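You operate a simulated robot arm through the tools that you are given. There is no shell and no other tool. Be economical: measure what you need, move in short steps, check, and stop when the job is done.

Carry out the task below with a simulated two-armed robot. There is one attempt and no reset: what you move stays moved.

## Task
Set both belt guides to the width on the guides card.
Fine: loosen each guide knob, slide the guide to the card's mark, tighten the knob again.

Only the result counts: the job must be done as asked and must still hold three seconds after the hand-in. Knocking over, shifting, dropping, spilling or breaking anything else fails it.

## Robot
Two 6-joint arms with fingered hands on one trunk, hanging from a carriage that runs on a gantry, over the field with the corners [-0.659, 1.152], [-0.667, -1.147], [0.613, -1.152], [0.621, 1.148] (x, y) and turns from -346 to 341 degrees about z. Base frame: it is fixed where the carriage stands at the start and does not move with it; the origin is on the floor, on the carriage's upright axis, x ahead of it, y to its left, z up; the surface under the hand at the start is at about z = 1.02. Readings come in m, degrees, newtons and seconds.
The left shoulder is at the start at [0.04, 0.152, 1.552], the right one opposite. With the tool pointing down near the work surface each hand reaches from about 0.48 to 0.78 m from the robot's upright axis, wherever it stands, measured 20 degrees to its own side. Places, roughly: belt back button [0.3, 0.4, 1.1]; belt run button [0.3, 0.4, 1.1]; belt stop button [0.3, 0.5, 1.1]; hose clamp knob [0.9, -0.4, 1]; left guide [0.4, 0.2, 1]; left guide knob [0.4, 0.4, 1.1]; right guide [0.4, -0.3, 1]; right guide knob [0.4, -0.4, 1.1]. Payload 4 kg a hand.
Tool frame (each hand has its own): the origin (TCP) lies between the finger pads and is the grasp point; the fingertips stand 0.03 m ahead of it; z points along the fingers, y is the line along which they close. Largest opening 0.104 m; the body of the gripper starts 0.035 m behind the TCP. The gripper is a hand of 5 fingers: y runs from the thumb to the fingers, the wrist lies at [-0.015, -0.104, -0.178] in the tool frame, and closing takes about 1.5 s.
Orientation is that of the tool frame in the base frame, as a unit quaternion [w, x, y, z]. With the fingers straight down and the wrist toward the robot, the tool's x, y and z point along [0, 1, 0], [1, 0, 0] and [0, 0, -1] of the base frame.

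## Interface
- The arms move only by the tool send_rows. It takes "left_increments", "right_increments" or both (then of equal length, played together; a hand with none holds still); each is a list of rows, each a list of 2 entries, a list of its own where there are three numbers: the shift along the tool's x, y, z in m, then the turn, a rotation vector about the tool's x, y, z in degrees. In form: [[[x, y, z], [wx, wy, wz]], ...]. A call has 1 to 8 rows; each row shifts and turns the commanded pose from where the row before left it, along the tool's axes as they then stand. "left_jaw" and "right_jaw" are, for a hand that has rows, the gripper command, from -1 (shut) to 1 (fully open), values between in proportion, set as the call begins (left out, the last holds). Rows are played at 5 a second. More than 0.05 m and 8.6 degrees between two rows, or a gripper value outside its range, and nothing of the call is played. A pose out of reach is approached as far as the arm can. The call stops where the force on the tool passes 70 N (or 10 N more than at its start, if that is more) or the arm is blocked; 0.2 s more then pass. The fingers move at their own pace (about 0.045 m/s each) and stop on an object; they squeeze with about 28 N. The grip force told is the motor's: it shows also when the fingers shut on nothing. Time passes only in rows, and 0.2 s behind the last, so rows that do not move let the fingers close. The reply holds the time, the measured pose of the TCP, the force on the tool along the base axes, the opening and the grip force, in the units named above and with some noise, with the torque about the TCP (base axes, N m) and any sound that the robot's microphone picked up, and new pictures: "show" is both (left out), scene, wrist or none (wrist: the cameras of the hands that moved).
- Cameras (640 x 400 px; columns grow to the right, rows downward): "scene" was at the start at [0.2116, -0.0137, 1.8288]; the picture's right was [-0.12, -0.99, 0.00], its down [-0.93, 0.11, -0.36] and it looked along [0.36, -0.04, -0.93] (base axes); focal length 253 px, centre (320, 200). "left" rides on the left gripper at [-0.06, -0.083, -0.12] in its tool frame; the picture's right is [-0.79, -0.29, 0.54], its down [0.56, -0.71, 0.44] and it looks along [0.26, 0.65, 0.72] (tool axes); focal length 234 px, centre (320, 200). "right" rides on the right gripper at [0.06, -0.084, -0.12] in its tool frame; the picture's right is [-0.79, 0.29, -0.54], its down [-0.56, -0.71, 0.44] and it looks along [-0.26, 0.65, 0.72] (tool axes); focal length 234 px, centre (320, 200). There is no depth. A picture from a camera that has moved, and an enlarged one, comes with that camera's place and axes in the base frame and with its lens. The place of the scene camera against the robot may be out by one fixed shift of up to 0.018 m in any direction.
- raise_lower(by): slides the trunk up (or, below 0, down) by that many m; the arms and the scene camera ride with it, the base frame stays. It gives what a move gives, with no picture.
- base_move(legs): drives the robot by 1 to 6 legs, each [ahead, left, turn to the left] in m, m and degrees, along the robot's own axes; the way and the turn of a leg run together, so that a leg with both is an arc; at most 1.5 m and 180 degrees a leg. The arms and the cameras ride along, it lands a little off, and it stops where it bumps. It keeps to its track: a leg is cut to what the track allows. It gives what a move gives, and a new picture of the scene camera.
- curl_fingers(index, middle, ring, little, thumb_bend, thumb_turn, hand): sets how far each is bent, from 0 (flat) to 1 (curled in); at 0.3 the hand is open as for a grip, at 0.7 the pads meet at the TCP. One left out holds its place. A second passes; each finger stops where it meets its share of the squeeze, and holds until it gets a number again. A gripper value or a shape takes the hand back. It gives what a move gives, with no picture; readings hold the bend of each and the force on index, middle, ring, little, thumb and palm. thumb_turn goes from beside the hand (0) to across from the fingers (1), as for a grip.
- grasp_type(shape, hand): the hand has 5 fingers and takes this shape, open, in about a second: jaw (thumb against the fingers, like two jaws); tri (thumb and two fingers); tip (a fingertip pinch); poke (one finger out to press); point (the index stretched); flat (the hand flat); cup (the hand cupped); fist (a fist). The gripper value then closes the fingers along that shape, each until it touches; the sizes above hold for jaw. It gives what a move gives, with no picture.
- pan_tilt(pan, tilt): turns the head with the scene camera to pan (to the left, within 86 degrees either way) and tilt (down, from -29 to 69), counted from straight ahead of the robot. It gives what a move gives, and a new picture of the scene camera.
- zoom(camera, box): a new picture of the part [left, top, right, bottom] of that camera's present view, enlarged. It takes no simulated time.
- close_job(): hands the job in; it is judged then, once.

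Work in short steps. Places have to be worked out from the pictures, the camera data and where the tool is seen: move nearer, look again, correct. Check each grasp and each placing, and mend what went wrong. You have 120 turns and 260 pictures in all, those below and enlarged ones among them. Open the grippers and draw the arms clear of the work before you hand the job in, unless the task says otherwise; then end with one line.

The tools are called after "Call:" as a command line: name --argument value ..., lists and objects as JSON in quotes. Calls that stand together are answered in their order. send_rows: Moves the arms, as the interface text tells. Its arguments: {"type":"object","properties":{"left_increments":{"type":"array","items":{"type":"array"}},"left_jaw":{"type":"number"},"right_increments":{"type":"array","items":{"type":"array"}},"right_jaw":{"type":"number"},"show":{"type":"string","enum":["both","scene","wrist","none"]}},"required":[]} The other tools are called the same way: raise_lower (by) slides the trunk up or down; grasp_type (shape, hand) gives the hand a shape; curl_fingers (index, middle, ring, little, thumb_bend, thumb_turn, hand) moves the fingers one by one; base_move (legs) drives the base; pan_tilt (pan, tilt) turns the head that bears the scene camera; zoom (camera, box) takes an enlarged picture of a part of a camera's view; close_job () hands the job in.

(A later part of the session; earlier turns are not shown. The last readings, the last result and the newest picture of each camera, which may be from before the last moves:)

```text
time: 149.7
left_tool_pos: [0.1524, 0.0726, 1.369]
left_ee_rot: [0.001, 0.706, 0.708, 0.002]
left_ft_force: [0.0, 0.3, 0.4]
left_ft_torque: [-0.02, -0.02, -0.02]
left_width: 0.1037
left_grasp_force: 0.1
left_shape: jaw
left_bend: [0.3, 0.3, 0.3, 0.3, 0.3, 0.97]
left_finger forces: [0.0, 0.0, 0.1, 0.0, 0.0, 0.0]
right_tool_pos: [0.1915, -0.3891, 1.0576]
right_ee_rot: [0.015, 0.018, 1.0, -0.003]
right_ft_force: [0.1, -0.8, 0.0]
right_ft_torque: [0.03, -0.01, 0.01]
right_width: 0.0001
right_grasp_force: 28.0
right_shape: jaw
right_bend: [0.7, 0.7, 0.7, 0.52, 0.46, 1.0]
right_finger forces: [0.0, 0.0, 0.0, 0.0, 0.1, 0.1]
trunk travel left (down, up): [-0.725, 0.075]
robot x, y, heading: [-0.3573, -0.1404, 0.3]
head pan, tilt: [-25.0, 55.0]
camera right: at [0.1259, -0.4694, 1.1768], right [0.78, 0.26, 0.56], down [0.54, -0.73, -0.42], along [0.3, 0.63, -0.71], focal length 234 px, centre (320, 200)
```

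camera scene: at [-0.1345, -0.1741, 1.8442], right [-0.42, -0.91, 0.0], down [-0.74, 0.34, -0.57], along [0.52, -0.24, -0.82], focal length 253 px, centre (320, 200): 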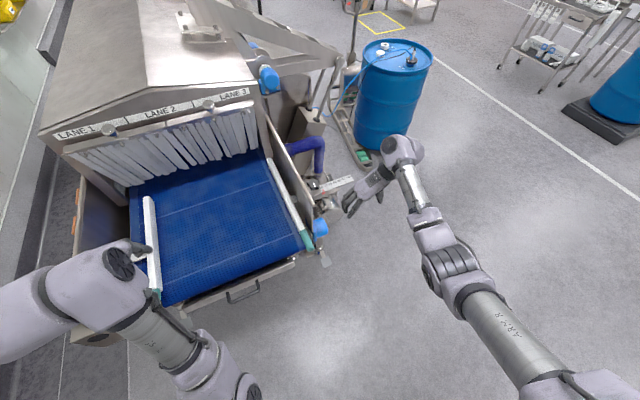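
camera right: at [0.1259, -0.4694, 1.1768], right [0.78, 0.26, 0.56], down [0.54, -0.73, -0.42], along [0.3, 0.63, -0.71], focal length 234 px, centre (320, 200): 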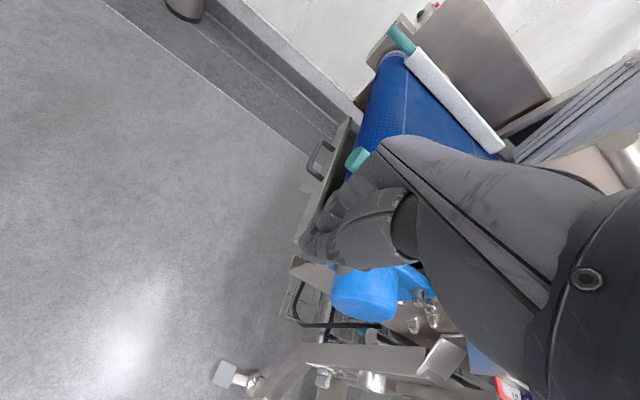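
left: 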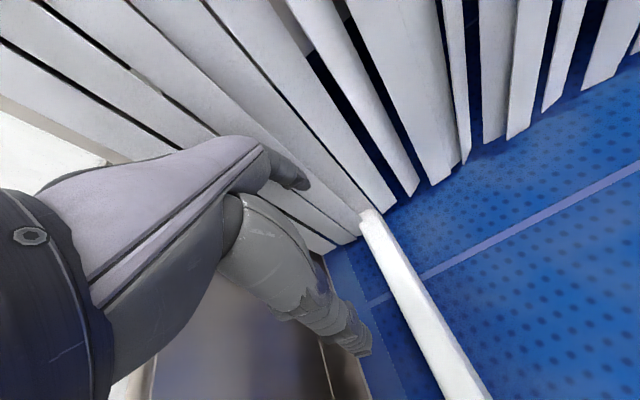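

Hand beside the handle. I push +y in steps.

Call:
send_rows --right_increments '[[[0, 0.015, 0], [0, 0, 0]], [[0, 0.015, 0], [0, 0, 0]], [[0, 0.015, 0], [0, 0, 0]], [[0, 0.01, 0], [0, 0, 0]], [[0, 0.01, 0], [0, 0, 0]], [[0, 0, 0], [0, 0, 0]]]' --show "both"

Call:
zoom --camera "scene" --box '[230, 140, 410, 290]'

```text
time: 151.1
left_tool_pos: [0.1532, 0.0718, 1.3664]
left_ee_rot: [0.0, 0.706, 0.708, 0.003]
left_ft_force: [0.5, 0.4, -0.7]
left_ft_torque: [0.0, 0.01, 0.01]
left_width: 0.1041
left_grasp_force: 0.1
left_shape: jaw
left_bend: [0.3, 0.3, 0.3, 0.3, 0.3, 0.97]
left_finger forces: [0.1, 0.0, 0.1, 0.0, 0.0, 0.0]
right_tool_pos: [0.1938, -0.325, 1.06]
right_ee_rot: [0.015, 0.018, 1.0, -0.003]
right_ft_force: [-1.6, -2.8, 1.2]
right_ft_torque: [0.03, 0.0, 0.0]
right_width: 0.0001
right_grasp_force: 27.5
right_shape: jaw
right_bend: [0.7, 0.7, 0.7, 0.69, 0.46, 1.0]
right_finger forces: [0.0, 3.6, 0.0, 0.0, 0.0, 0.0]
trunk travel left (down, up): [-0.725, 0.075]
robot x, y, heading: [-0.3522, -0.1359, -0.0]
head pan, tilt: [-25.0, 55.0]
camera scene: at [-0.1345, -0.1743, 1.8442], right [-0.42, -0.91, 0.0], down [-0.74, 0.34, -0.57], along [0.52, -0.24, -0.82], focal length 253 px, centre (320, 200)
camera right: at [0.1285, -0.4051, 1.1783], right [0.78, 0.26, 0.56], down [0.54, -0.73, -0.42], along [0.3, 0.63, -0.71], focal length 234 px, centre (320, 200)
```

scene: 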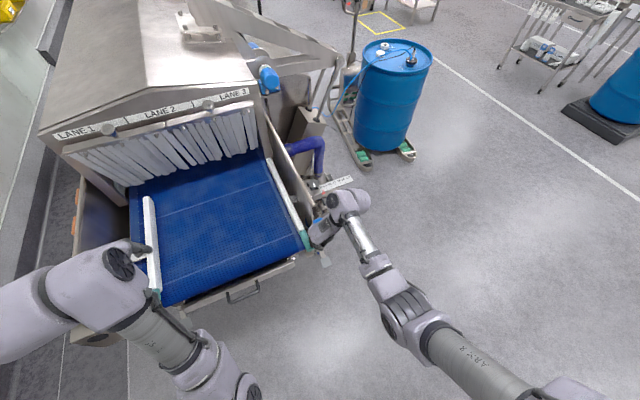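
right: 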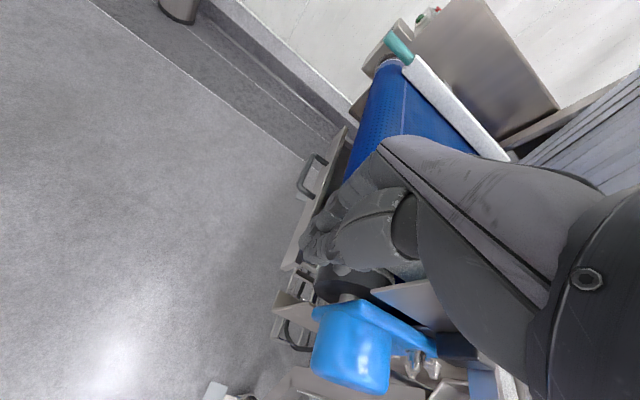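

```text
2.67 times, centred on (320, 215) of scene
camera zoom: at [-0.1345, -0.1743, 1.8442], right [-0.42, -0.91, 0.0], down [-0.74, 0.34, -0.57], along [0.52, -0.24, -0.82], focal length 674 px, centre (320, 160)
```

zoom: 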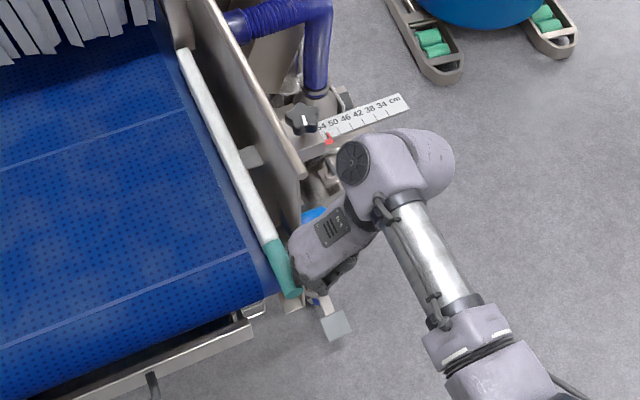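

Light contact now (middle finger 3.6 N). I push on.

Call:
send_rows --right_increments '[[[0, 0.006, 0], [0, 0, 0]], [[0, 0.006, 0], [0, 0, 0]], [[0, 0.006, 0], [0, 0, 0]], [[0, 0, 0], [0, 0, 0]]]' --show "none"

Call:
zoom --camera "scene" --box '[230, 140, 410, 290]'

```text
time: 152.1
left_tool_pos: [0.1534, 0.0732, 1.3677]
left_ee_rot: [0.0, 0.706, 0.708, 0.002]
left_ft_force: [-0.3, -0.1, 0.4]
left_ft_torque: [-0.02, -0.04, -0.01]
left_width: 0.1037
left_grasp_force: 0.1
left_shape: jaw
left_bend: [0.3, 0.3, 0.3, 0.3, 0.3, 0.97]
left_finger forces: [0.0, 0.0, 0.0, 0.0, 0.1, 0.0]
right_tool_pos: [0.1944, -0.3057, 1.059]
right_ee_rot: [0.014, 0.018, 1.0, -0.003]
right_ft_force: [0.8, -3.5, 1.0]
right_ft_torque: [0.01, -0.04, -0.02]
right_width: 0.0
right_grasp_force: 28.4
right_shape: jaw
right_bend: [0.7, 0.7, 0.7, 0.65, 0.46, 1.0]
right_finger forces: [0.1, 2.8, 0.0, 0.0, 0.0, 0.0]
trunk travel left (down, up): [-0.725, 0.075]
robot x, y, heading: [-0.3503, -0.1386, 0.2]
head pan, tilt: [-25.0, 55.0]
```

```text
2.67 times, centred on (320, 215) of scene
camera zoom: at [-0.1345, -0.1743, 1.8442], right [-0.42, -0.91, 0.0], down [-0.74, 0.34, -0.57], along [0.52, -0.24, -0.82], focal length 674 px, centre (320, 160)
```

zoom: 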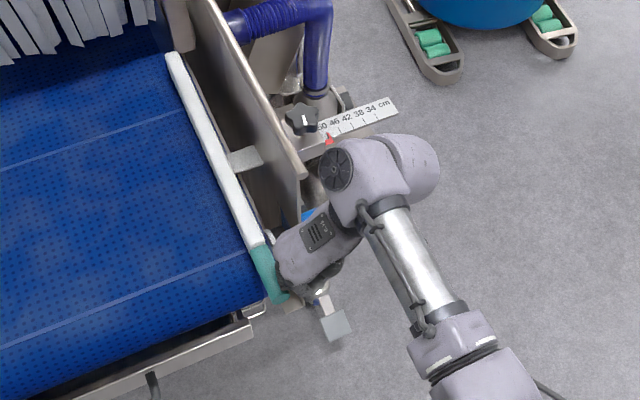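

The guide is loose and slides with ~3 N. I zoom in to read the ruler.

Call:
zoom --camera "scene" --box '[304, 170, 354, 200]'

```text
12.80 times, centred on (329, 185) of scene
camera zoom: at [-0.1345, -0.1743, 1.8442], right [-0.42, -0.91, 0.0], down [-0.74, 0.34, -0.57], along [0.52, -0.24, -0.82], focal length 3234 px, centre (205, 392)
```

zoom: 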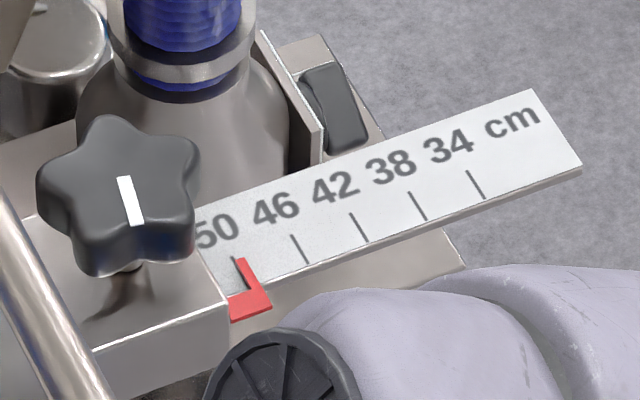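

Pointer now reads ~49.6; 38 mm remain. I push another 33 mm.

Call:
send_rows --right_increments '[[[0, 0.009, 0], [0, 0, 0]], [[0, 0.008, 0], [0, 0, 0]], [[0, 0.008, 0], [0, 0, 0]], [[0, 0.008, 0], [0, 0, 0]], [[0, 0, 0], [0, 0, 0]]]' --show "none"

Call:
zoom --camera "scene" --box '[304, 170, 354, 200]'

```text
time: 153.3
left_tool_pos: [0.1537, 0.0732, 1.3679]
left_ee_rot: [0.0, 0.706, 0.709, 0.002]
left_ft_force: [0.7, -0.2, 0.7]
left_ft_torque: [0.01, -0.01, 0.0]
left_width: 0.1037
left_grasp_force: 0.1
left_shape: jaw
left_bend: [0.3, 0.3, 0.3, 0.3, 0.3, 0.97]
left_finger forces: [0.0, 0.0, 0.0, 0.0, 0.1, 0.0]
right_tool_pos: [0.1967, -0.2723, 1.059]
right_ee_rot: [0.015, 0.019, 1.0, -0.002]
right_ft_force: [-0.7, 0.3, 0.2]
right_ft_torque: [0.0, 0.02, 0.0]
right_width: 0.0
right_grasp_force: 27.7
right_shape: jaw
right_bend: [0.7, 0.7, 0.7, 0.62, 0.46, 1.0]
right_finger forces: [0.0, 0.0, 0.0, 0.0, 0.1, 0.1]
trunk travel left (down, up): [-0.725, 0.075]
robot x, y, heading: [-0.3556, -0.1376, 0.2]
head pan, tilt: [-25.0, 55.0]
```

```text
12.80 times, centred on (329, 185) of scene
camera zoom: at [-0.1344, -0.174, 1.8442], right [-0.42, -0.91, 0.0], down [-0.74, 0.34, -0.57], along [0.52, -0.24, -0.82], focal length 3234 px, centre (205, 392)
```

zoom: 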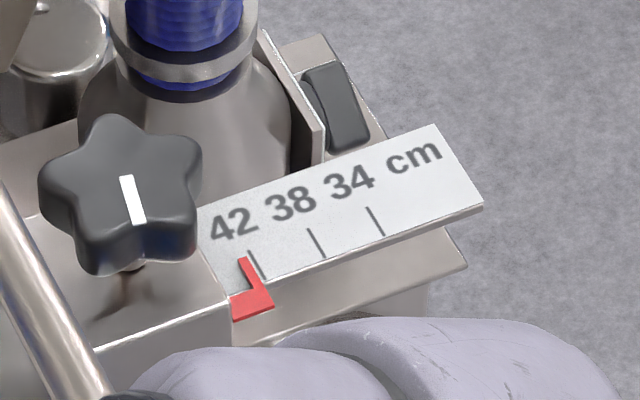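

Pointer is ~3.5 mm short of the 42 tick. I push 3.5 mm more.

Call:
send_rows --right_increments '[[[0, 0.002, 0], [0, 0, 0]], [[0, 0.0015, 0], [0, 0, 0]], [[0, 0, 0], [0, 0, 0]]]' --show "none"

Call:
zoom --camera "scene" --box '[314, 182, 334, 197]'

```text
time: 154.1
left_tool_pos: [0.1533, 0.0725, 1.3686]
left_ee_rot: [0.001, 0.706, 0.708, 0.002]
left_ft_force: [-1.0, 0.5, -0.4]
left_ft_torque: [-0.03, 0.02, -0.01]
left_width: 0.1038
left_grasp_force: 0.0
left_shape: jaw
left_bend: [0.3, 0.3, 0.3, 0.3, 0.3, 0.97]
left_finger forces: [0.0, 0.0, 0.0, 0.0, 0.1, 0.1]
right_tool_pos: [0.1969, -0.2685, 1.0598]
right_ee_rot: [0.015, 0.019, 1.0, -0.002]
right_ft_force: [0.2, -0.4, 0.0]
right_ft_torque: [0.02, -0.02, 0.0]
right_width: 0.0
right_grasp_force: 27.6
right_shape: jaw
right_bend: [0.7, 0.7, 0.7, 0.62, 0.46, 1.0]
right_finger forces: [0.0, 0.0, 0.0, 0.0, 0.0, 0.0]
trunk travel left (down, up): [-0.725, 0.075]
robot x, y, heading: [-0.3568, -0.1364, 0.3]
head pan, tilt: [-25.0, 55.0]
```

```text
16.00 times, centred on (324, 190) of scene
camera zoom: at [-0.1345, -0.1741, 1.8442], right [-0.42, -0.91, 0.0], down [-0.74, 0.34, -0.57], along [0.52, -0.24, -0.82], focal length 4043 px, centre (256, 368)
```

zoom: 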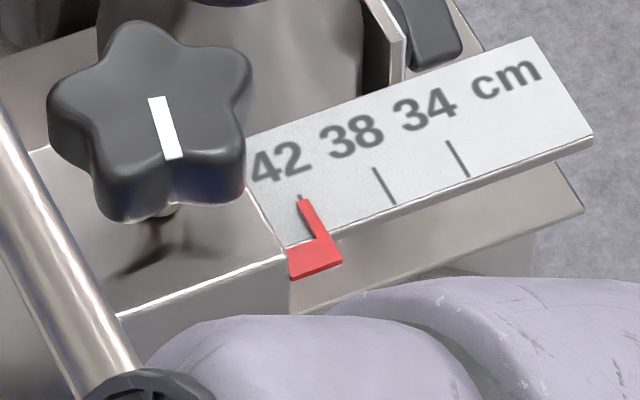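

The 42 tick lies exactly under the pointer. I withdraw the hand straight back and up, then return to the knob at this yaw for tightening (clockwise).

Call:
send_rows --right_increments '[[[0, -0.04, 0], [0, 0, 0]], [[0, -0.04, 0], [0, 0, 0]], [[0, -0.04, 0], [0, 0, 0]], [[0, -0.02, -0.04], [0, 0, 0]], [[0, 0, -0.04], [0, 0, 0]], [[0, 0, -0.04], [0, 0, 0]], [[0, 0, 0], [0, 0, 0]]]' --show "none"

Call:
base_move --legs '[[0.2, 0, 0]]'

Call:
send_rows --right_increments '[[[0, 0, 0], [0, 0, 0]], [[0, 0, 0], [0, 0, 0]], [[0, 0, 0], [0, 0, 0]], [[0, 0, 0], [0, 0, 0]]]' --right_jaw 0.5 --show "wrist"

```text
time: 155.7
left_tool_pos: [0.1528, 0.0738, 1.3685]
left_ee_rot: [0.0, 0.706, 0.708, 0.001]
left_ft_force: [-0.4, -0.2, 0.0]
left_ft_torque: [-0.01, -0.01, 0.01]
left_width: 0.1039
left_grasp_force: 0.0
left_shape: jaw
left_bend: [0.3, 0.3, 0.3, 0.3, 0.3, 0.97]
left_finger forces: [0.0, 0.1, 0.1, 0.1, 0.0, 0.1]
right_tool_pos: [0.1894, -0.4079, 1.1804]
right_ee_rot: [0.015, 0.019, 1.0, -0.002]
right_ft_force: [-0.1, -0.5, 0.3]
right_ft_torque: [-0.01, -0.01, 0.01]
right_width: 0.0001
right_grasp_force: 27.6
right_shape: jaw
right_bend: [0.7, 0.7, 0.7, 0.62, 0.46, 1.0]
right_finger forces: [0.0, 0.0, 0.0, 0.1, 0.0, 0.0]
trunk travel left (down, up): [-0.725, 0.075]
robot x, y, heading: [-0.3545, -0.1374, 0.2]
head pan, tilt: [-25.0, 55.0]
```

```text
time: 157.3
left_tool_pos: [0.3526, 0.0755, 1.367]
left_ee_rot: [0.001, 0.705, 0.709, 0.002]
left_ft_force: [1.1, 0.4, -0.3]
left_ft_torque: [0.06, -0.01, 0.01]
left_width: 0.1037
left_grasp_force: 0.0
left_shape: jaw
left_bend: [0.3, 0.3, 0.3, 0.3, 0.3, 0.97]
left_finger forces: [0.1, 0.0, 0.0, 0.0, 0.0, 0.0]
right_tool_pos: [0.39, -0.4063, 1.1807]
right_ee_rot: [0.015, 0.017, 1.0, -0.001]
right_ft_force: [0.7, -1.0, 1.0]
right_ft_torque: [0.05, 0.03, -0.02]
right_width: 0.0
right_grasp_force: 28.5
right_shape: jaw
right_bend: [0.7, 0.7, 0.7, 0.62, 0.46, 1.0]
right_finger forces: [0.1, 0.0, 0.0, 0.0, 0.0, 0.1]
trunk travel left (down, up): [-0.725, 0.075]
robot x, y, heading: [-0.1585, -0.1355, 0.2]
head pan, tilt: [-25.0, 55.0]
camera scene: at [0.0656, -0.173, 1.8442], right [-0.42, -0.91, 0.0], down [-0.74, 0.34, -0.57], along [0.52, -0.24, -0.82], focal length 253 px, centre (320, 200)
```

scene: 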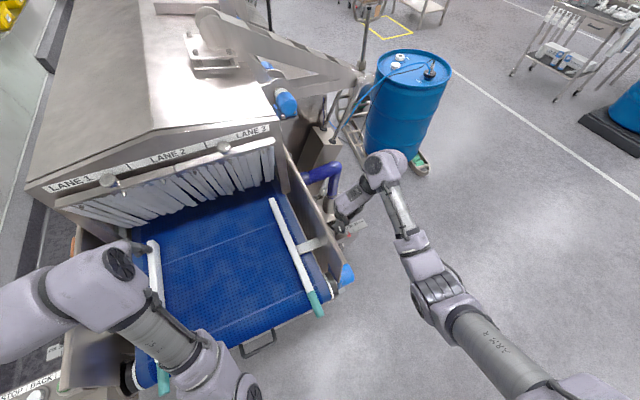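

```text
time: 158.3
left_tool_pos: [0.3525, 0.0733, 1.3676]
left_ee_rot: [0.0, 0.705, 0.709, 0.002]
left_ft_force: [0.2, 0.3, -0.1]
left_ft_torque: [-0.05, 0.02, 0.01]
left_width: 0.1038
left_grasp_force: 0.0
left_shape: jaw
left_bend: [0.3, 0.3, 0.3, 0.3, 0.3, 0.97]
left_finger forces: [0.0, 0.0, 0.0, 0.0, 0.0, 0.0]
right_tool_pos: [0.3905, -0.4059, 1.1807]
right_ee_rot: [0.015, 0.018, 1.0, -0.003]
right_ft_force: [0.2, 0.3, -0.8]
right_ft_torque: [0.01, -0.01, 0.0]
right_width: 0.0781
right_grasp_force: 0.0
right_shape: jaw
right_bend: [0.27, 0.36, 0.33, 0.31, 0.54, 0.98]
right_finger forces: [0.2, 0.0, 0.0, 0.0, 0.0, 0.0]
trunk travel left (down, up): [-0.725, 0.075]
robot x, y, heading: [-0.1551, -0.1343, 0.3]
head pan, tilt: [-25.0, 55.0]
camera right: at [0.3246, -0.487, 1.2988], right [0.78, 0.26, 0.56], down [0.55, -0.73, -0.42], along [0.3, 0.63, -0.71], focal length 234 px, centre (320, 200)
```

right: 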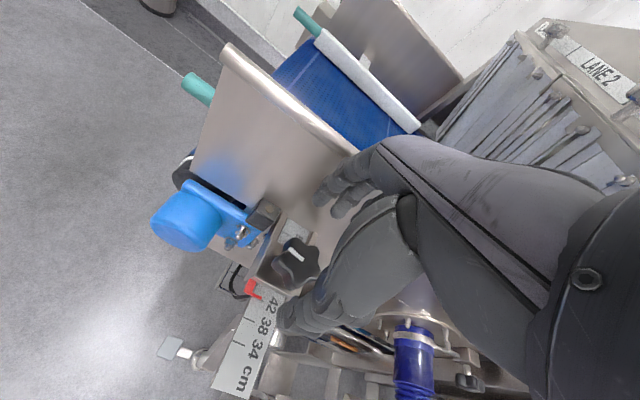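

Knob at (0.412, -0.389). I centre over it and descend to 1.089, then close.

Call:
send_rows --right_increments '[[[-0.022, 0.016, 0.02], [0, 0, 0]], [[0, 0, 0.03], [0, 0, 0]], [[0, 0, 0.03], [0, 0, 0]], [[0, 0, 0.012], [0, 0, 0]], [[0, 0, 0], [0, 0, 0]]]' --show "wrist"

Call:
send_rows --right_increments '[[[0, 0, 0], [0, 0, 0]], [[0, 0, 0], [0, 0, 0]], [[0, 0, 0], [0, 0, 0]], [[0, 0, 0], [0, 0, 0]], [[0, 0, 0], [0, 0, 0]], [[0, 0, 0], [0, 0, 0]], [[0, 0, 0], [0, 0, 0]]]' --right_jaw -1 --show "wrist"

```text
time: 159.5
left_tool_pos: [0.3517, 0.0752, 1.3686]
left_ee_rot: [0.001, 0.705, 0.709, 0.002]
left_ft_force: [-0.7, -0.2, -0.9]
left_ft_torque: [-0.01, 0.01, 0.02]
left_width: 0.104
left_grasp_force: 0.0
left_shape: jaw
left_bend: [0.3, 0.3, 0.3, 0.3, 0.3, 0.97]
left_finger forces: [0.0, 0.0, 0.1, 0.0, 0.1, 0.0]
right_tool_pos: [0.416, -0.3933, 1.0888]
right_ee_rot: [0.015, 0.017, 1.0, -0.003]
right_ft_force: [-1.2, -5.4, 1.2]
right_ft_torque: [0.23, -0.01, -0.08]
right_width: 0.0773
right_grasp_force: 0.0
right_shape: jaw
right_bend: [0.27, 0.37, 0.33, 0.31, 0.54, 0.98]
right_finger forces: [0.0, 5.3, 0.1, 0.0, 0.1, 0.0]
trunk travel left (down, up): [-0.725, 0.075]
robot x, y, heading: [-0.1561, -0.1377, 0.5]
head pan, tilt: [-25.0, 55.0]
camera right: at [0.3495, -0.4736, 1.2073], right [0.78, 0.26, 0.56], down [0.55, -0.73, -0.42], along [0.3, 0.63, -0.71], focal length 234 px, centre (320, 200)
```

right: 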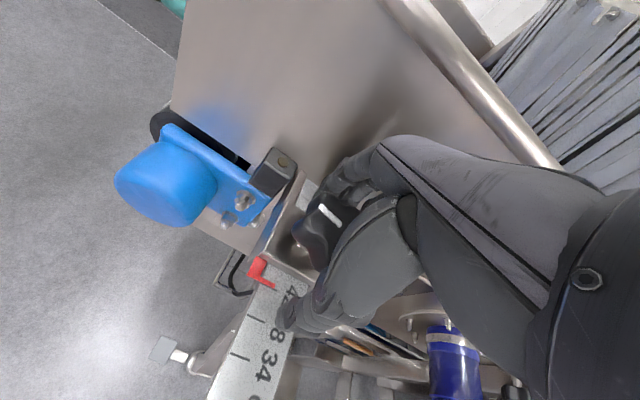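

```text
time: 161.1
left_tool_pos: [0.3528, 0.0738, 1.3671]
left_ee_rot: [0.001, 0.705, 0.709, 0.002]
left_ft_force: [0.4, -0.3, -1.2]
left_ft_torque: [-0.03, -0.02, -0.05]
left_width: 0.1039
left_grasp_force: 0.1
left_shape: jaw
left_bend: [0.3, 0.3, 0.3, 0.3, 0.3, 0.97]
left_finger forces: [0.0, 0.1, 0.0, 0.1, 0.0, 0.1]
right_tool_pos: [0.415, -0.3935, 1.0895]
right_ee_rot: [0.014, 0.018, 1.0, -0.002]
right_ft_force: [-1.5, -8.5, 4.0]
right_ft_torque: [-0.33, 0.06, -0.06]
right_width: 0.0418
right_grasp_force: 28.3
right_shape: jaw
right_bend: [0.74, 0.44, 0.46, 0.7, 0.74, 1.0]
right_finger forces: [16.2, 3.1, 0.1, 0.1, 26.7, 0.0]
trunk travel left (down, up): [-0.725, 0.075]
robot x, y, heading: [-0.1616, -0.1383, 0.6]
head pan, tilt: [-25.0, 55.0]
camera right: at [0.3495, -0.4742, 1.2077], right [0.78, 0.26, 0.56], down [0.55, -0.73, -0.41], along [0.3, 0.63, -0.71], focal length 234 px, centre (320, 200)
```

right: 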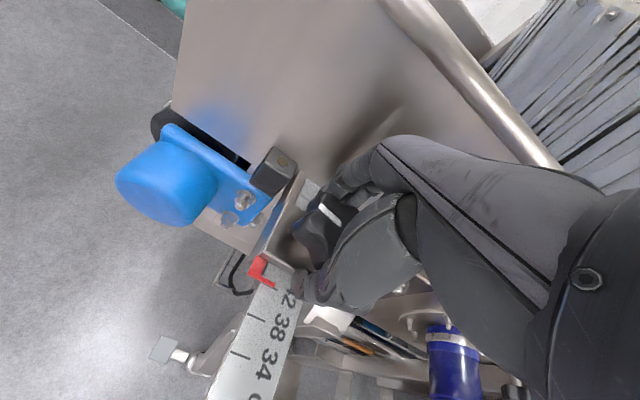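

Grasp fine. I turn clockwise ~88° to tighten.

Call:
send_rows --right_increments '[[[0, 0, 0], [0, 0, 8]], [[0, 0, 0], [0, 0, 8]], [[0, 0, 0], [0, 0, 8]], [[0, 0, 0], [0, 0, 8]], [[0, 0, 0], [0, 0, 8]], [[0, 0, 0], [0, 0, 0]]]' --show "none"

Call:
send_rows --right_increments '[[[0, 0, 0], [0, 0, 8]], [[0, 0, 0], [0, 0, 8]], [[0, 0, 0], [0, 0, 8]], [[0, 0, 0], [0, 0, 8]], [[0, 0, 0], [0, 0, 8]], [[0, 0, 0], [0, 0, 8]], [[0, 0, 0], [0, 0, 0]]]' --show "wrist"

```text
time: 162.5
left_tool_pos: [0.3515, 0.0754, 1.3671]
left_ee_rot: [0.0, 0.705, 0.71, 0.001]
left_ft_force: [0.1, 0.5, 0.3]
left_ft_torque: [-0.03, 0.04, 0.03]
left_width: 0.1037
left_grasp_force: 0.1
left_shape: jaw
left_bend: [0.3, 0.3, 0.3, 0.3, 0.3, 0.97]
left_finger forces: [0.0, 0.0, 0.0, 0.1, 0.0, 0.0]
right_tool_pos: [0.4109, -0.3892, 1.0879]
right_ee_rot: [0.012, 0.358, 0.934, 0.004]
right_ft_force: [-20.1, 10.3, 9.3]
right_ft_torque: [0.07, 0.46, 1.18]
right_width: 0.0385
right_grasp_force: 28.2
right_shape: jaw
right_bend: [0.74, 0.43, 0.46, 0.7, 0.73, 1.0]
right_finger forces: [37.8, 3.8, 0.1, 0.1, 30.7, 0.0]
trunk travel left (down, up): [-0.725, 0.075]
robot x, y, heading: [-0.1584, -0.1346, 0.5]
head pan, tilt: [-25.0, 55.0]
```

```text
time: 164.1
left_tool_pos: [0.3546, 0.0838, 1.3704]
left_ee_rot: [-0.001, 0.704, 0.71, 0.005]
left_ft_force: [0.2, 1.1, 0.4]
left_ft_torque: [0.0, 0.03, -0.02]
left_width: 0.1039
left_grasp_force: 0.0
left_shape: jaw
left_bend: [0.3, 0.3, 0.3, 0.3, 0.3, 0.97]
left_finger forces: [0.0, 0.0, 0.1, 0.0, 0.1, 0.1]
right_tool_pos: [0.4201, -0.3694, 1.0868]
right_ee_rot: [0.019, 0.676, 0.736, 0.008]
right_ft_force: [16.7, 56.0, 13.9]
right_ft_torque: [2.74, 1.56, 24.92]
right_width: 0.0598
right_grasp_force: 27.8
right_shape: jaw
right_bend: [0.74, 0.47, 0.46, 0.7, 0.56, 1.0]
right_finger forces: [416.6, 0.0, 0.0, 0.0, 355.6, 0.0]
trunk travel left (down, up): [-0.725, 0.075]
robot x, y, heading: [-0.1514, -0.1346, 0.4]
head pan, tilt: [-25.0, 55.0]
camera right: at [0.3285, -0.3159, 1.2026], right [0.33, -0.75, 0.57], down [-0.64, -0.62, -0.45], along [0.69, -0.21, -0.69], focal length 234 px, centre (320, 200)
```

right: 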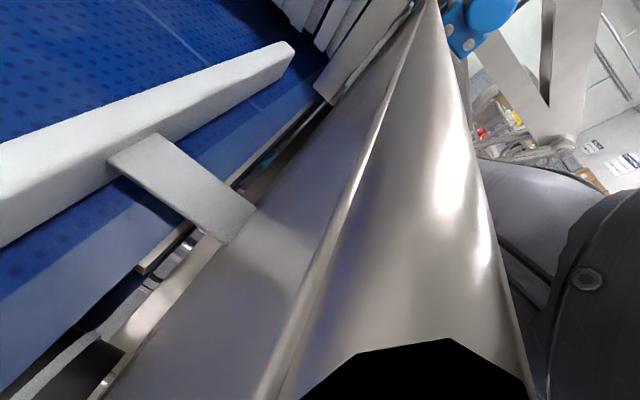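

Torque is very high — the knob is tight against its stop and jammed in the hand. I release and turn back slightly at once.

Call:
send_rows --right_increments '[[[0, 0, 0], [0, 0, -8]], [[0, 0, 0], [0, 0, -8]], [[0, 0, 0], [0, 0, 0]], [[0, 0, 0], [0, 0, 0]], [[0, 0, 0], [0, 0, 0]], [[0, 0, 0], [0, 0, 0]], [[0, 0, 0], [0, 0, 0]]]' --right_jaw 1 --show "wrist"

```text
time: 164.3
left_tool_pos: [0.3502, 0.0798, 1.3679]
left_ee_rot: [-0.001, 0.703, 0.711, 0.002]
left_ft_force: [0.0, 0.8, 0.7]
left_ft_torque: [-0.03, 0.02, -0.03]
left_width: 0.104
left_grasp_force: 0.0
left_shape: jaw
left_bend: [0.3, 0.3, 0.3, 0.3, 0.3, 0.97]
left_finger forces: [0.1, 0.1, 0.1, 0.0, 0.1, 0.0]
right_tool_pos: [0.4175, -0.3725, 1.0911]
right_ee_rot: [0.001, 0.7, 0.713, 0.024]
right_ft_force: [-16.7, 20.4, 32.7]
right_ft_torque: [0.06, 0.88, 1.53]
right_width: 0.0664
right_grasp_force: 0.0
right_shape: jaw
right_bend: [0.71, 0.37, 0.37, 0.46, 0.54, 1.0]
right_finger forces: [40.9, 0.0, 0.1, 0.0, 26.4, 0.0]
trunk travel left (down, up): [-0.725, 0.075]
robot x, y, heading: [-0.1531, -0.1355, 0.4]
head pan, tilt: [-25.0, 55.0]
stopped in row 1 (right hand): the force on the tool passed its limit at 86 N (the readings are from after the stop); the commanded pose is now the measured one
camera right: at [0.3294, -0.3173, 1.2097], right [0.28, -0.8, 0.53], down [-0.68, -0.56, -0.48], along [0.68, -0.22, -0.7], focal length 234 px, centre (320, 200)
```

right: 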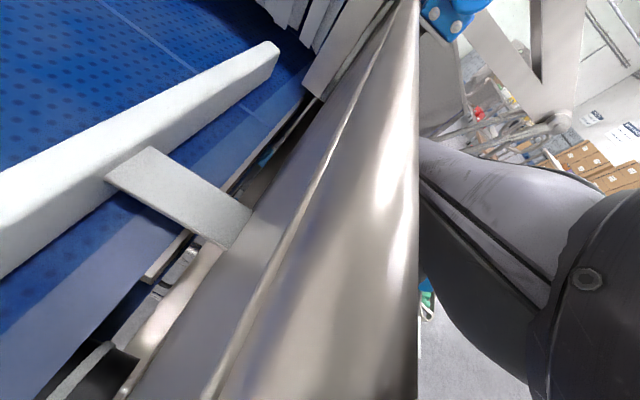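

Call:
send_rows --right_increments '[[[0, 0, 0], [0, 0, 0]], [[0, 0, 0], [0, 0, 0]], [[0, 0, 0], [0, 0, 0]], [[0, 0, 0], [0, 0, 0]], [[-0.005, 0, 0], [0, 0, 0]], [[-0.01, 0, 0], [0, 0, 0]], [[0, 0, 0], [0, 0, 0]]]' --right_jaw 1 --show "wrist"

```text
time: 165.9
left_tool_pos: [0.3521, 0.0764, 1.3677]
left_ee_rot: [0.001, 0.704, 0.71, 0.001]
left_ft_force: [0.2, -0.1, -0.6]
left_ft_torque: [-0.02, -0.02, -0.02]
left_width: 0.1037
left_grasp_force: 0.0
left_shape: jaw
left_bend: [0.3, 0.3, 0.3, 0.3, 0.3, 0.97]
left_finger forces: [0.0, 0.0, 0.0, 0.0, 0.0, 0.1]
right_tool_pos: [0.4158, -0.3951, 1.0885]
right_ee_rot: [0.001, 0.702, 0.712, 0.019]
right_ft_force: [-0.2, -0.2, 0.7]
right_ft_torque: [0.01, 0.0, 0.02]
right_width: 0.1037
right_grasp_force: 0.0
right_shape: jaw
right_bend: [0.3, 0.3, 0.3, 0.3, 0.3, 0.97]
right_finger forces: [0.1, 0.0, 0.1, 0.1, 0.1, 0.0]
trunk travel left (down, up): [-0.725, 0.075]
robot x, y, heading: [-0.1564, -0.1374, 0.4]
head pan, tilt: [-25.0, 55.0]
camera right: at [0.3296, -0.3387, 1.2077], right [0.28, -0.8, 0.53], down [-0.69, -0.56, -0.47], along [0.67, -0.23, -0.71], focal length 234 px, centre (320, 200)
```

right: 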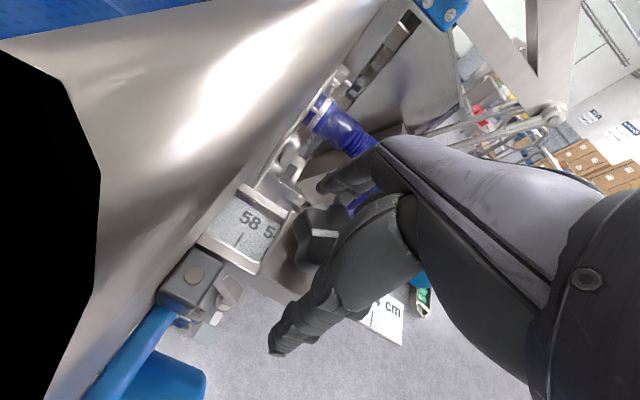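

Relieved. I lift and move out to view pointer and knob.

Call:
send_rows --right_increments '[[[0, 0, -0.04], [0, 0, 0]], [[0, 0, -0.045], [0, 0, 0]], [[-0.045, 0, 0], [0, 0, 0]], [[-0.045, 0, 0], [0, 0, 0]], [[-0.045, 0, 0], [0, 0, 0]], [[0, 0, 0], [0, 0, 0]]]' --show "wrist"

Call:
zoom --camera "right" --box '[0, 130, 260, 330]'

```text
time: 167.3
left_tool_pos: [0.3524, 0.0765, 1.3684]
left_ee_rot: [0.0, 0.704, 0.71, 0.002]
left_ft_force: [0.2, -0.1, -0.4]
left_ft_torque: [0.0, 0.0, -0.02]
left_width: 0.1037
left_grasp_force: 0.0
left_shape: jaw
left_bend: [0.3, 0.3, 0.3, 0.3, 0.3, 0.97]
left_finger forces: [0.1, 0.1, 0.1, 0.1, 0.0, 0.0]
right_tool_pos: [0.4176, -0.532, 1.1709]
right_ee_rot: [0.001, 0.702, 0.712, 0.018]
right_ft_force: [-0.5, -0.5, 0.0]
right_ft_torque: [-0.01, -0.01, -0.01]
right_width: 0.1037
right_grasp_force: 0.0
right_shape: jaw
right_bend: [0.3, 0.3, 0.3, 0.3, 0.3, 0.97]
right_finger forces: [0.1, 0.0, 0.0, 0.0, 0.0, 0.0]
trunk travel left (down, up): [-0.725, 0.075]
robot x, y, heading: [-0.1595, -0.1345, 0.4]
head pan, tilt: [-25.0, 55.0]
camera right: at [0.331, -0.4753, 1.2892], right [0.28, -0.8, 0.53], down [-0.69, -0.56, -0.47], along [0.67, -0.23, -0.71], focal length 234 px, centre (320, 200)
```

right: 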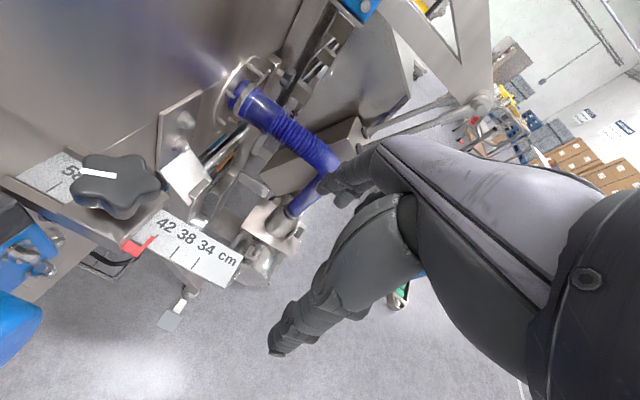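

```text
2.00 times, centred on (130, 230) of right
camera zoom: at [0.331, -0.4753, 1.2892], right [0.28, -0.8, 0.53], down [-0.69, -0.56, -0.47], along [0.67, -0.23, -0.71], focal length 468 px, centre (700, 140)
```

zoom: 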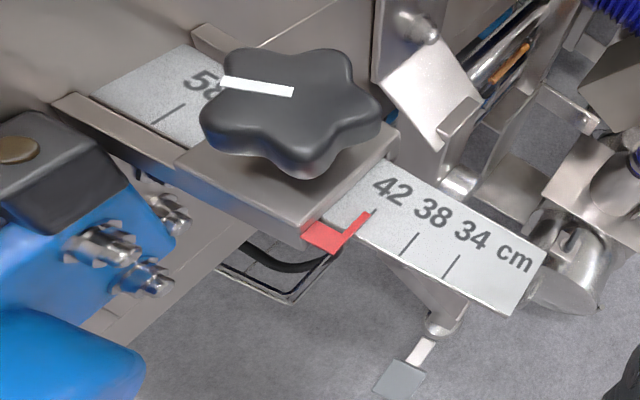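

Pointer still on 42. The knob stripe shows it only came back ~60° (now az≈120° versus ~18° originally), so it needs more tightening. I yaw the hand back to -88° out here and regrasp with better centring.

Call:
send_rows --right_increments '[[[0, 0, 0], [0, 0, -8.5]], [[0, 0, 0], [0, 0, -8.5]], [[0, 0, 0], [0, 0, -8.5]], [[0, 0, 0], [0, 0, -8.5]], [[0, 0, 0], [0, 0, -8.5]], [[0, 0, 0], [0, 0, -8.5]], [[0, 0, 0], [0, 0, -8.5]], [[0, 0, 0], [0, 0, -8.5]]]' --right_jaw 0.5 --show "none"

Call:
send_rows --right_increments '[[[0, 0, 0], [0, 0, -8.5]], [[0, 0, 0], [0, 0, -8.5]], [[0, 0.04, 0], [0, 0, 0]], [[0, 0.04, 0], [0, 0, 0]], [[0, 0.03, 0], [0, 0, 0]], [[0, 0, 0], [0, 0, 0]]]' --show "wrist"

```text
time: 169.1
left_tool_pos: [0.3531, 0.077, 1.3677]
left_ee_rot: [0.0, 0.705, 0.709, 0.001]
left_ft_force: [-1.0, 0.5, -0.4]
left_ft_torque: [0.01, -0.01, 0.04]
left_width: 0.1039
left_grasp_force: 0.0
left_shape: jaw
left_bend: [0.3, 0.3, 0.3, 0.3, 0.3, 0.97]
left_finger forces: [0.0, 0.1, 0.0, 0.0, 0.0, 0.0]
right_tool_pos: [0.4164, -0.5323, 1.17]
right_ee_rot: [0.012, 0.182, 0.983, 0.015]
right_ft_force: [-0.8, -0.3, 0.1]
right_ft_torque: [-0.01, -0.04, 0.01]
right_width: 0.0784
right_grasp_force: 0.0
right_shape: jaw
right_bend: [0.27, 0.35, 0.33, 0.31, 0.54, 0.98]
right_finger forces: [0.0, 0.0, 0.1, 0.0, 0.0, 0.1]
trunk travel left (down, up): [-0.725, 0.075]
robot x, y, heading: [-0.1546, -0.1359, 0.3]
head pan, tilt: [-25.0, 55.0]
```

```text
time: 170.5
left_tool_pos: [0.3512, 0.0756, 1.3676]
left_ee_rot: [0.001, 0.704, 0.71, 0.001]
left_ft_force: [0.9, 0.1, 0.5]
left_ft_torque: [0.0, 0.0, 0.01]
left_width: 0.1038
left_grasp_force: 0.1
left_shape: jaw
left_bend: [0.3, 0.3, 0.3, 0.3, 0.3, 0.97]
left_finger forces: [0.0, 0.0, 0.1, 0.0, 0.1, 0.1]
right_tool_pos: [0.4249, -0.4205, 1.1739]
right_ee_rot: [0.014, 0.036, 0.999, 0.013]
right_ft_force: [-0.6, -0.1, 0.3]
right_ft_torque: [0.01, 0.01, -0.01]
right_width: 0.0782
right_grasp_force: 0.1
right_shape: jaw
right_bend: [0.27, 0.36, 0.33, 0.31, 0.54, 0.98]
right_finger forces: [0.0, 0.0, 0.1, 0.0, 0.0, 0.1]
trunk travel left (down, up): [-0.725, 0.075]
robot x, y, heading: [-0.1552, -0.1369, 0.3]
head pan, tilt: [-25.0, 55.0]
camera right: at [0.3562, -0.5024, 1.2896], right [0.79, 0.22, 0.57], down [0.52, -0.73, -0.44], along [0.32, 0.64, -0.69], focal length 234 px, centre (320, 200)
```

right: 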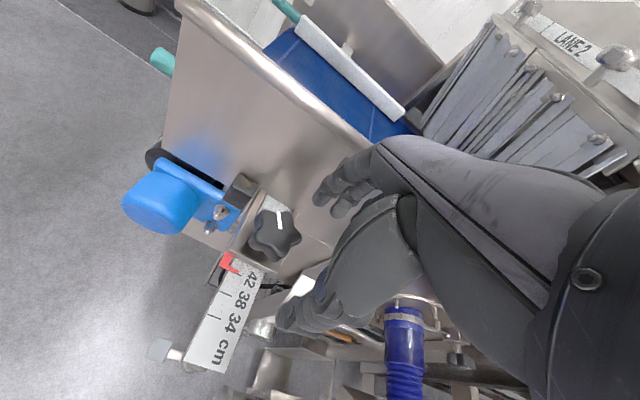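

I go over the knob with a 1 cm offset so index and middle straddle it, descend and close.

Call:
send_rows --right_increments '[[[0, 0.029, 0.02], [0, 0, 0]], [[0, 0, 0.03], [0, 0, 0]], [[0, 0, 0.025], [0, 0, 0]], [[0, 0, 0.01], [0, 0, 0]], [[0, 0, 0], [0, 0, 0]]]' --show "none"

Call:
send_rows --right_increments '[[[0, 0, 0], [0, 0, 0]], [[0, 0, 0], [0, 0, 0]], [[0, 0, 0], [0, 0, 0]], [[0, 0, 0], [0, 0, 0]], [[0, 0, 0], [0, 0, 0]], [[0, 0, 0], [0, 0, 0]], [[0, 0, 0], [0, 0, 0]]]' --right_jaw -1 --show "wrist"

```text
time: 171.7
left_tool_pos: [0.3517, 0.0753, 1.3678]
left_ee_rot: [0.0, 0.705, 0.71, 0.002]
left_ft_force: [0.4, -0.7, 0.4]
left_ft_torque: [0.01, 0.0, 0.01]
left_width: 0.1037
left_grasp_force: 0.1
left_shape: jaw
left_bend: [0.3, 0.3, 0.3, 0.3, 0.3, 0.97]
left_finger forces: [0.1, 0.0, 0.0, 0.0, 0.0, 0.1]
right_tool_pos: [0.4288, -0.3927, 1.0898]
right_ee_rot: [0.013, 0.037, 0.999, 0.012]
right_ft_force: [-1.3, -5.7, 2.0]
right_ft_torque: [0.23, -0.04, -0.09]
right_width: 0.0774
right_grasp_force: 0.0
right_shape: jaw
right_bend: [0.27, 0.37, 0.33, 0.31, 0.54, 0.98]
right_finger forces: [0.1, 5.4, 0.1, 0.0, 0.0, 0.1]
trunk travel left (down, up): [-0.725, 0.075]
robot x, y, heading: [-0.1544, -0.1344, 0.4]
head pan, tilt: [-25.0, 55.0]
```

```text
time: 173.3
left_tool_pos: [0.3526, 0.0751, 1.3688]
left_ee_rot: [0.001, 0.705, 0.71, 0.001]
left_ft_force: [0.1, -0.2, -0.1]
left_ft_torque: [0.01, -0.05, 0.0]
left_width: 0.1039
left_grasp_force: 0.0
left_shape: jaw
left_bend: [0.3, 0.3, 0.3, 0.3, 0.3, 0.97]
left_finger forces: [0.0, 0.0, 0.0, 0.0, 0.1, 0.0]
right_tool_pos: [0.4293, -0.3936, 1.0923]
right_ee_rot: [0.014, 0.036, 0.999, 0.011]
right_ft_force: [-6.7, -9.9, 19.3]
right_ft_torque: [-0.24, 0.19, -0.05]
right_width: 0.0387
right_grasp_force: 28.1
right_shape: jaw
right_bend: [0.74, 0.48, 0.49, 0.71, 0.74, 1.0]
right_finger forces: [16.0, 1.9, 0.0, 0.1, 26.7, 0.0]
trunk travel left (down, up): [-0.725, 0.075]
robot x, y, heading: [-0.1577, -0.1363, 0.4]
head pan, tilt: [-25.0, 55.0]
camera right: at [0.3614, -0.4751, 1.2077], right [0.79, 0.22, 0.57], down [0.52, -0.74, -0.44], along [0.33, 0.64, -0.7], focal length 234 px, centre (320, 200)
```

right: 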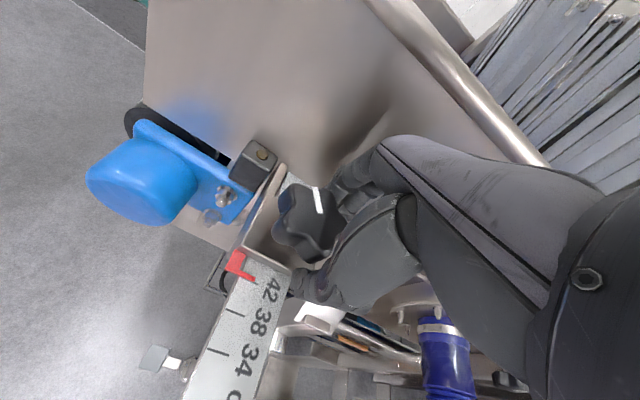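

The knob sits on the camera side of the hand, so the offset should be the other way. I reopen, shift 2 cm toward the robot and close again.

Call:
send_rows --right_increments '[[[0, 0, 0], [0, 0, 0]], [[0, 0, 0], [0, 0, 0]], [[0, 0, 0], [0, 0, 0]], [[0.01, -0.003, 0], [0, 0, 0]], [[0.012, 0, 0], [0, 0, 0]], [[0, 0, 0.003], [0, 0, 0]]]' --right_jaw 0.5 --show "none"

Call:
send_rows --right_increments '[[[0, 0, 0], [0, 0, 0]], [[0, 0, 0], [0, 0, 0]], [[0, 0, 0], [0, 0, 0]], [[0, 0, 0], [0, 0, 0]], [[0, 0, 0], [0, 0, 0]], [[0, 0, 0], [0, 0, 0]], [[0, 0, 0], [0, 0, 0]]]' --right_jaw -1 --show "wrist"

```text
time: 174.7
left_tool_pos: [0.352, 0.0774, 1.3679]
left_ee_rot: [0.001, 0.704, 0.71, 0.001]
left_ft_force: [-0.1, 0.0, 0.6]
left_ft_torque: [-0.01, 0.03, -0.04]
left_width: 0.104
left_grasp_force: 0.1
left_shape: jaw
left_bend: [0.3, 0.3, 0.3, 0.3, 0.3, 0.97]
left_finger forces: [0.1, 0.1, 0.0, 0.0, 0.0, 0.0]
right_tool_pos: [0.4061, -0.3918, 1.0854]
right_ee_rot: [0.014, 0.037, 0.999, 0.013]
right_ft_force: [0.5, -1.1, -0.3]
right_ft_torque: [0.03, 0.02, -0.01]
right_width: 0.0776
right_grasp_force: 0.1
right_shape: jaw
right_bend: [0.27, 0.36, 0.33, 0.31, 0.54, 0.98]
right_finger forces: [0.1, 0.9, 0.1, 0.1, 0.1, 0.0]
trunk travel left (down, up): [-0.725, 0.075]
robot x, y, heading: [-0.1565, -0.142, 0.1]
head pan, tilt: [-25.0, 55.0]
```

```text
time: 176.3
left_tool_pos: [0.3518, 0.0752, 1.3684]
left_ee_rot: [0.0, 0.705, 0.709, 0.003]
left_ft_force: [-0.2, 0.0, 1.0]
left_ft_torque: [0.01, -0.03, -0.03]
left_width: 0.1035
left_grasp_force: 0.0
left_shape: jaw
left_bend: [0.3, 0.3, 0.3, 0.3, 0.3, 0.97]
left_finger forces: [0.0, 0.0, 0.0, 0.0, 0.1, 0.1]
right_tool_pos: [0.406, -0.3943, 1.0864]
right_ee_rot: [0.013, 0.037, 0.999, 0.012]
right_ft_force: [-0.8, -5.5, -0.8]
right_ft_torque: [-0.13, -0.03, 0.02]
right_width: 0.0419
right_grasp_force: 27.8
right_shape: jaw
right_bend: [0.74, 0.44, 0.41, 0.7, 0.73, 1.0]
right_finger forces: [16.0, 2.4, 3.2, 0.1, 27.0, 0.1]
trunk travel left (down, up): [-0.725, 0.075]
robot x, y, heading: [-0.1554, -0.1378, 0.4]
head pan, tilt: [-25.0, 55.0]
camera right: at [0.3379, -0.4756, 1.2017], right [0.79, 0.22, 0.57], down [0.52, -0.74, -0.44], along [0.32, 0.64, -0.69], focal length 234 px, centre (320, 200)
```

right: 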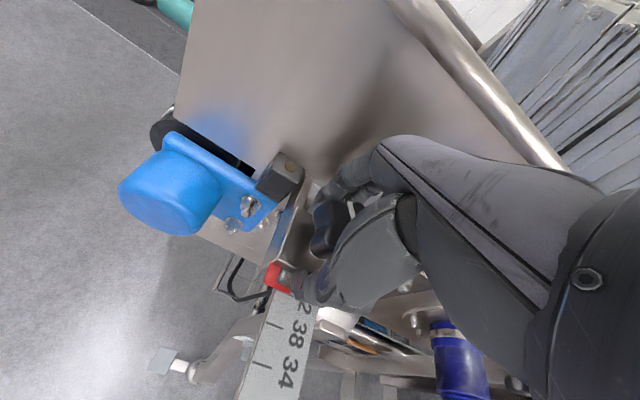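

Well centred now. I turn clockwise 24° about the knob axis and check torque.

Call:
send_rows --right_increments '[[[0.0005, 0.0011, 0], [0, 0, 8]], [[0.0005, 0.0011, 0], [0, 0, 8]], [[0.0005, 0.0011, 0], [0, 0, 8]], [[0, 0, 0], [0, 0, 0]]]' --show "none"

Call:
send_rows --right_increments '[[[0.0005, 0.0011, 0], [0, 0, 8]], [[0.0005, 0.0011, 0], [0, 0, 8]], [[0, 0, 0], [0, 0, 0]]]' --show "wrist"

```text
time: 177.3
left_tool_pos: [0.3505, 0.0756, 1.3672]
left_ee_rot: [0.0, 0.705, 0.709, 0.002]
left_ft_force: [0.1, 0.0, 0.1]
left_ft_torque: [-0.01, 0.0, 0.0]
left_width: 0.1039
left_grasp_force: 0.0
left_shape: jaw
left_bend: [0.3, 0.3, 0.3, 0.3, 0.3, 0.97]
left_finger forces: [0.0, 0.1, 0.0, 0.1, 0.0, 0.0]
right_tool_pos: [0.403, -0.3896, 1.0847]
right_ee_rot: [0.009, 0.244, 0.97, 0.014]
right_ft_force: [-18.8, -2.3, 7.2]
right_ft_torque: [-0.04, 0.34, 0.94]
right_width: 0.0393
right_grasp_force: 27.6
right_shape: jaw
right_bend: [0.74, 0.42, 0.42, 0.7, 0.72, 1.0]
right_finger forces: [20.7, 9.6, 2.6, 0.0, 34.5, 0.1]
trunk travel left (down, up): [-0.725, 0.075]
robot x, y, heading: [-0.1583, -0.1369, 0.2]
head pan, tilt: [-25.0, 55.0]
```

```text
time: 178.1
left_tool_pos: [0.349, 0.0782, 1.3669]
left_ee_rot: [-0.002, 0.704, 0.71, 0.001]
left_ft_force: [0.2, -0.2, -0.1]
left_ft_torque: [0.01, 0.0, 0.02]
left_width: 0.1037
left_grasp_force: 0.1
left_shape: jaw
left_bend: [0.3, 0.3, 0.3, 0.3, 0.3, 0.97]
left_finger forces: [0.0, 0.0, 0.1, 0.1, 0.0, 0.0]
right_tool_pos: [0.4007, -0.3838, 1.0825]
right_ee_rot: [0.005, 0.375, 0.927, 0.018]
right_ft_force: [-26.0, 11.7, 8.1]
right_ft_torque: [0.44, 0.39, 1.98]
right_width: 0.0369
right_grasp_force: 28.0
right_shape: jaw
right_bend: [0.75, 0.41, 0.44, 0.7, 0.69, 1.0]
right_finger forces: [26.0, 25.5, 2.7, 0.1, 41.5, 0.0]
trunk travel left (down, up): [-0.725, 0.075]
robot x, y, heading: [-0.154, -0.1395, 0.5]
head pan, tilt: [-25.0, 55.0]
camera right: at [0.2991, -0.4042, 1.1998], right [0.76, -0.36, 0.55], down [-0.08, -0.88, -0.46], along [0.65, 0.31, -0.7], focal length 234 px, centre (320, 200)
```

right: 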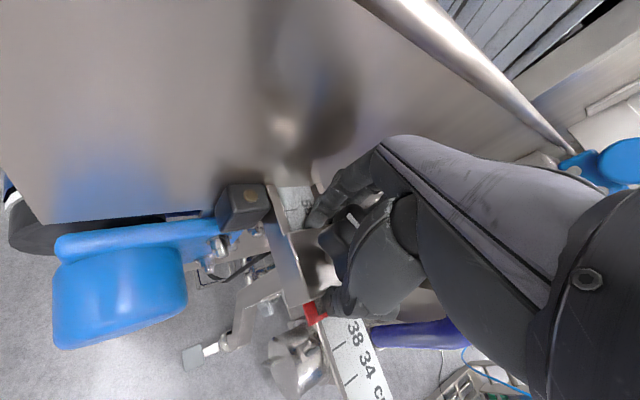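

Torque is building (~2 N·m). I continue 16° more to see whether the knob follows.

Call:
send_rows --right_increments '[[[0.0005, 0.0005, 0], [0, 0, 8]], [[0, 0, 0], [0, 0, 0]], [[0.0005, 0.0005, 0], [0, 0, 8]], [[0, 0, 0], [0, 0, 0]]]' --show "wrist"

Call:
zoom --camera "right" --box '[220, 130, 420, 330]'

```text
time: 179.1
left_tool_pos: [0.3509, 0.0782, 1.3682]
left_ee_rot: [-0.001, 0.704, 0.71, 0.002]
left_ft_force: [0.2, 0.8, 0.4]
left_ft_torque: [-0.02, 0.01, 0.02]
left_width: 0.1037
left_grasp_force: 0.1
left_shape: jaw
left_bend: [0.3, 0.3, 0.3, 0.3, 0.3, 0.97]
left_finger forces: [0.0, 0.1, 0.1, 0.1, 0.0, 0.1]
right_tool_pos: [0.403, -0.3804, 1.0832]
right_ee_rot: [0.004, 0.501, 0.865, 0.019]
right_ft_force: [-4.4, 16.0, -12.3]
right_ft_torque: [0.73, 0.39, 4.52]
right_width: 0.0355
right_grasp_force: 27.3
right_shape: jaw
right_bend: [0.75, 0.4, 0.46, 0.7, 0.67, 1.0]
right_finger forces: [96.7, 5.2, 3.3, 0.0, 83.8, 0.0]
trunk travel left (down, up): [-0.725, 0.075]
robot x, y, heading: [-0.1542, -0.1354, 0.5]
head pan, tilt: [-25.0, 55.0]
camera right: at [0.3, -0.3733, 1.2006], right [0.63, -0.56, 0.54], down [-0.32, -0.82, -0.47], along [0.71, 0.12, -0.7], focal length 234 px, centre (320, 200)
```

right: 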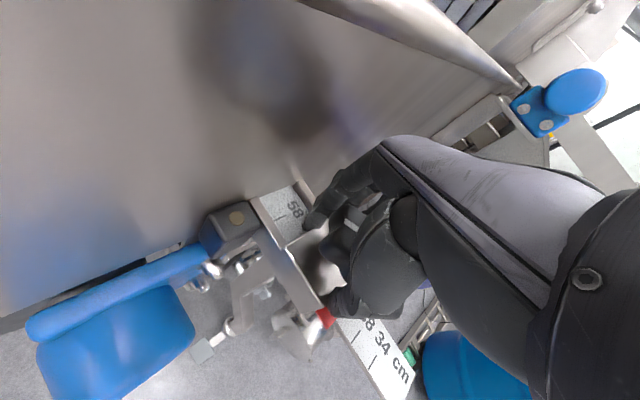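

```text
2.00 times, centred on (320, 230) of right
camera zoom: at [0.3, -0.3733, 1.2006], right [0.63, -0.56, 0.54], down [-0.32, -0.82, -0.47], along [0.71, 0.12, -0.7], focal length 468 px, centre (320, 140)
```

zoom: 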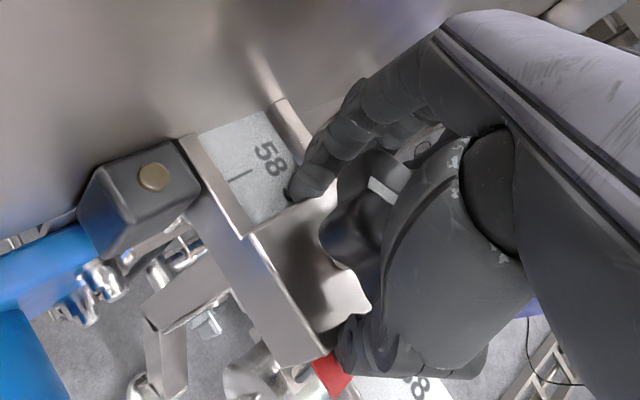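

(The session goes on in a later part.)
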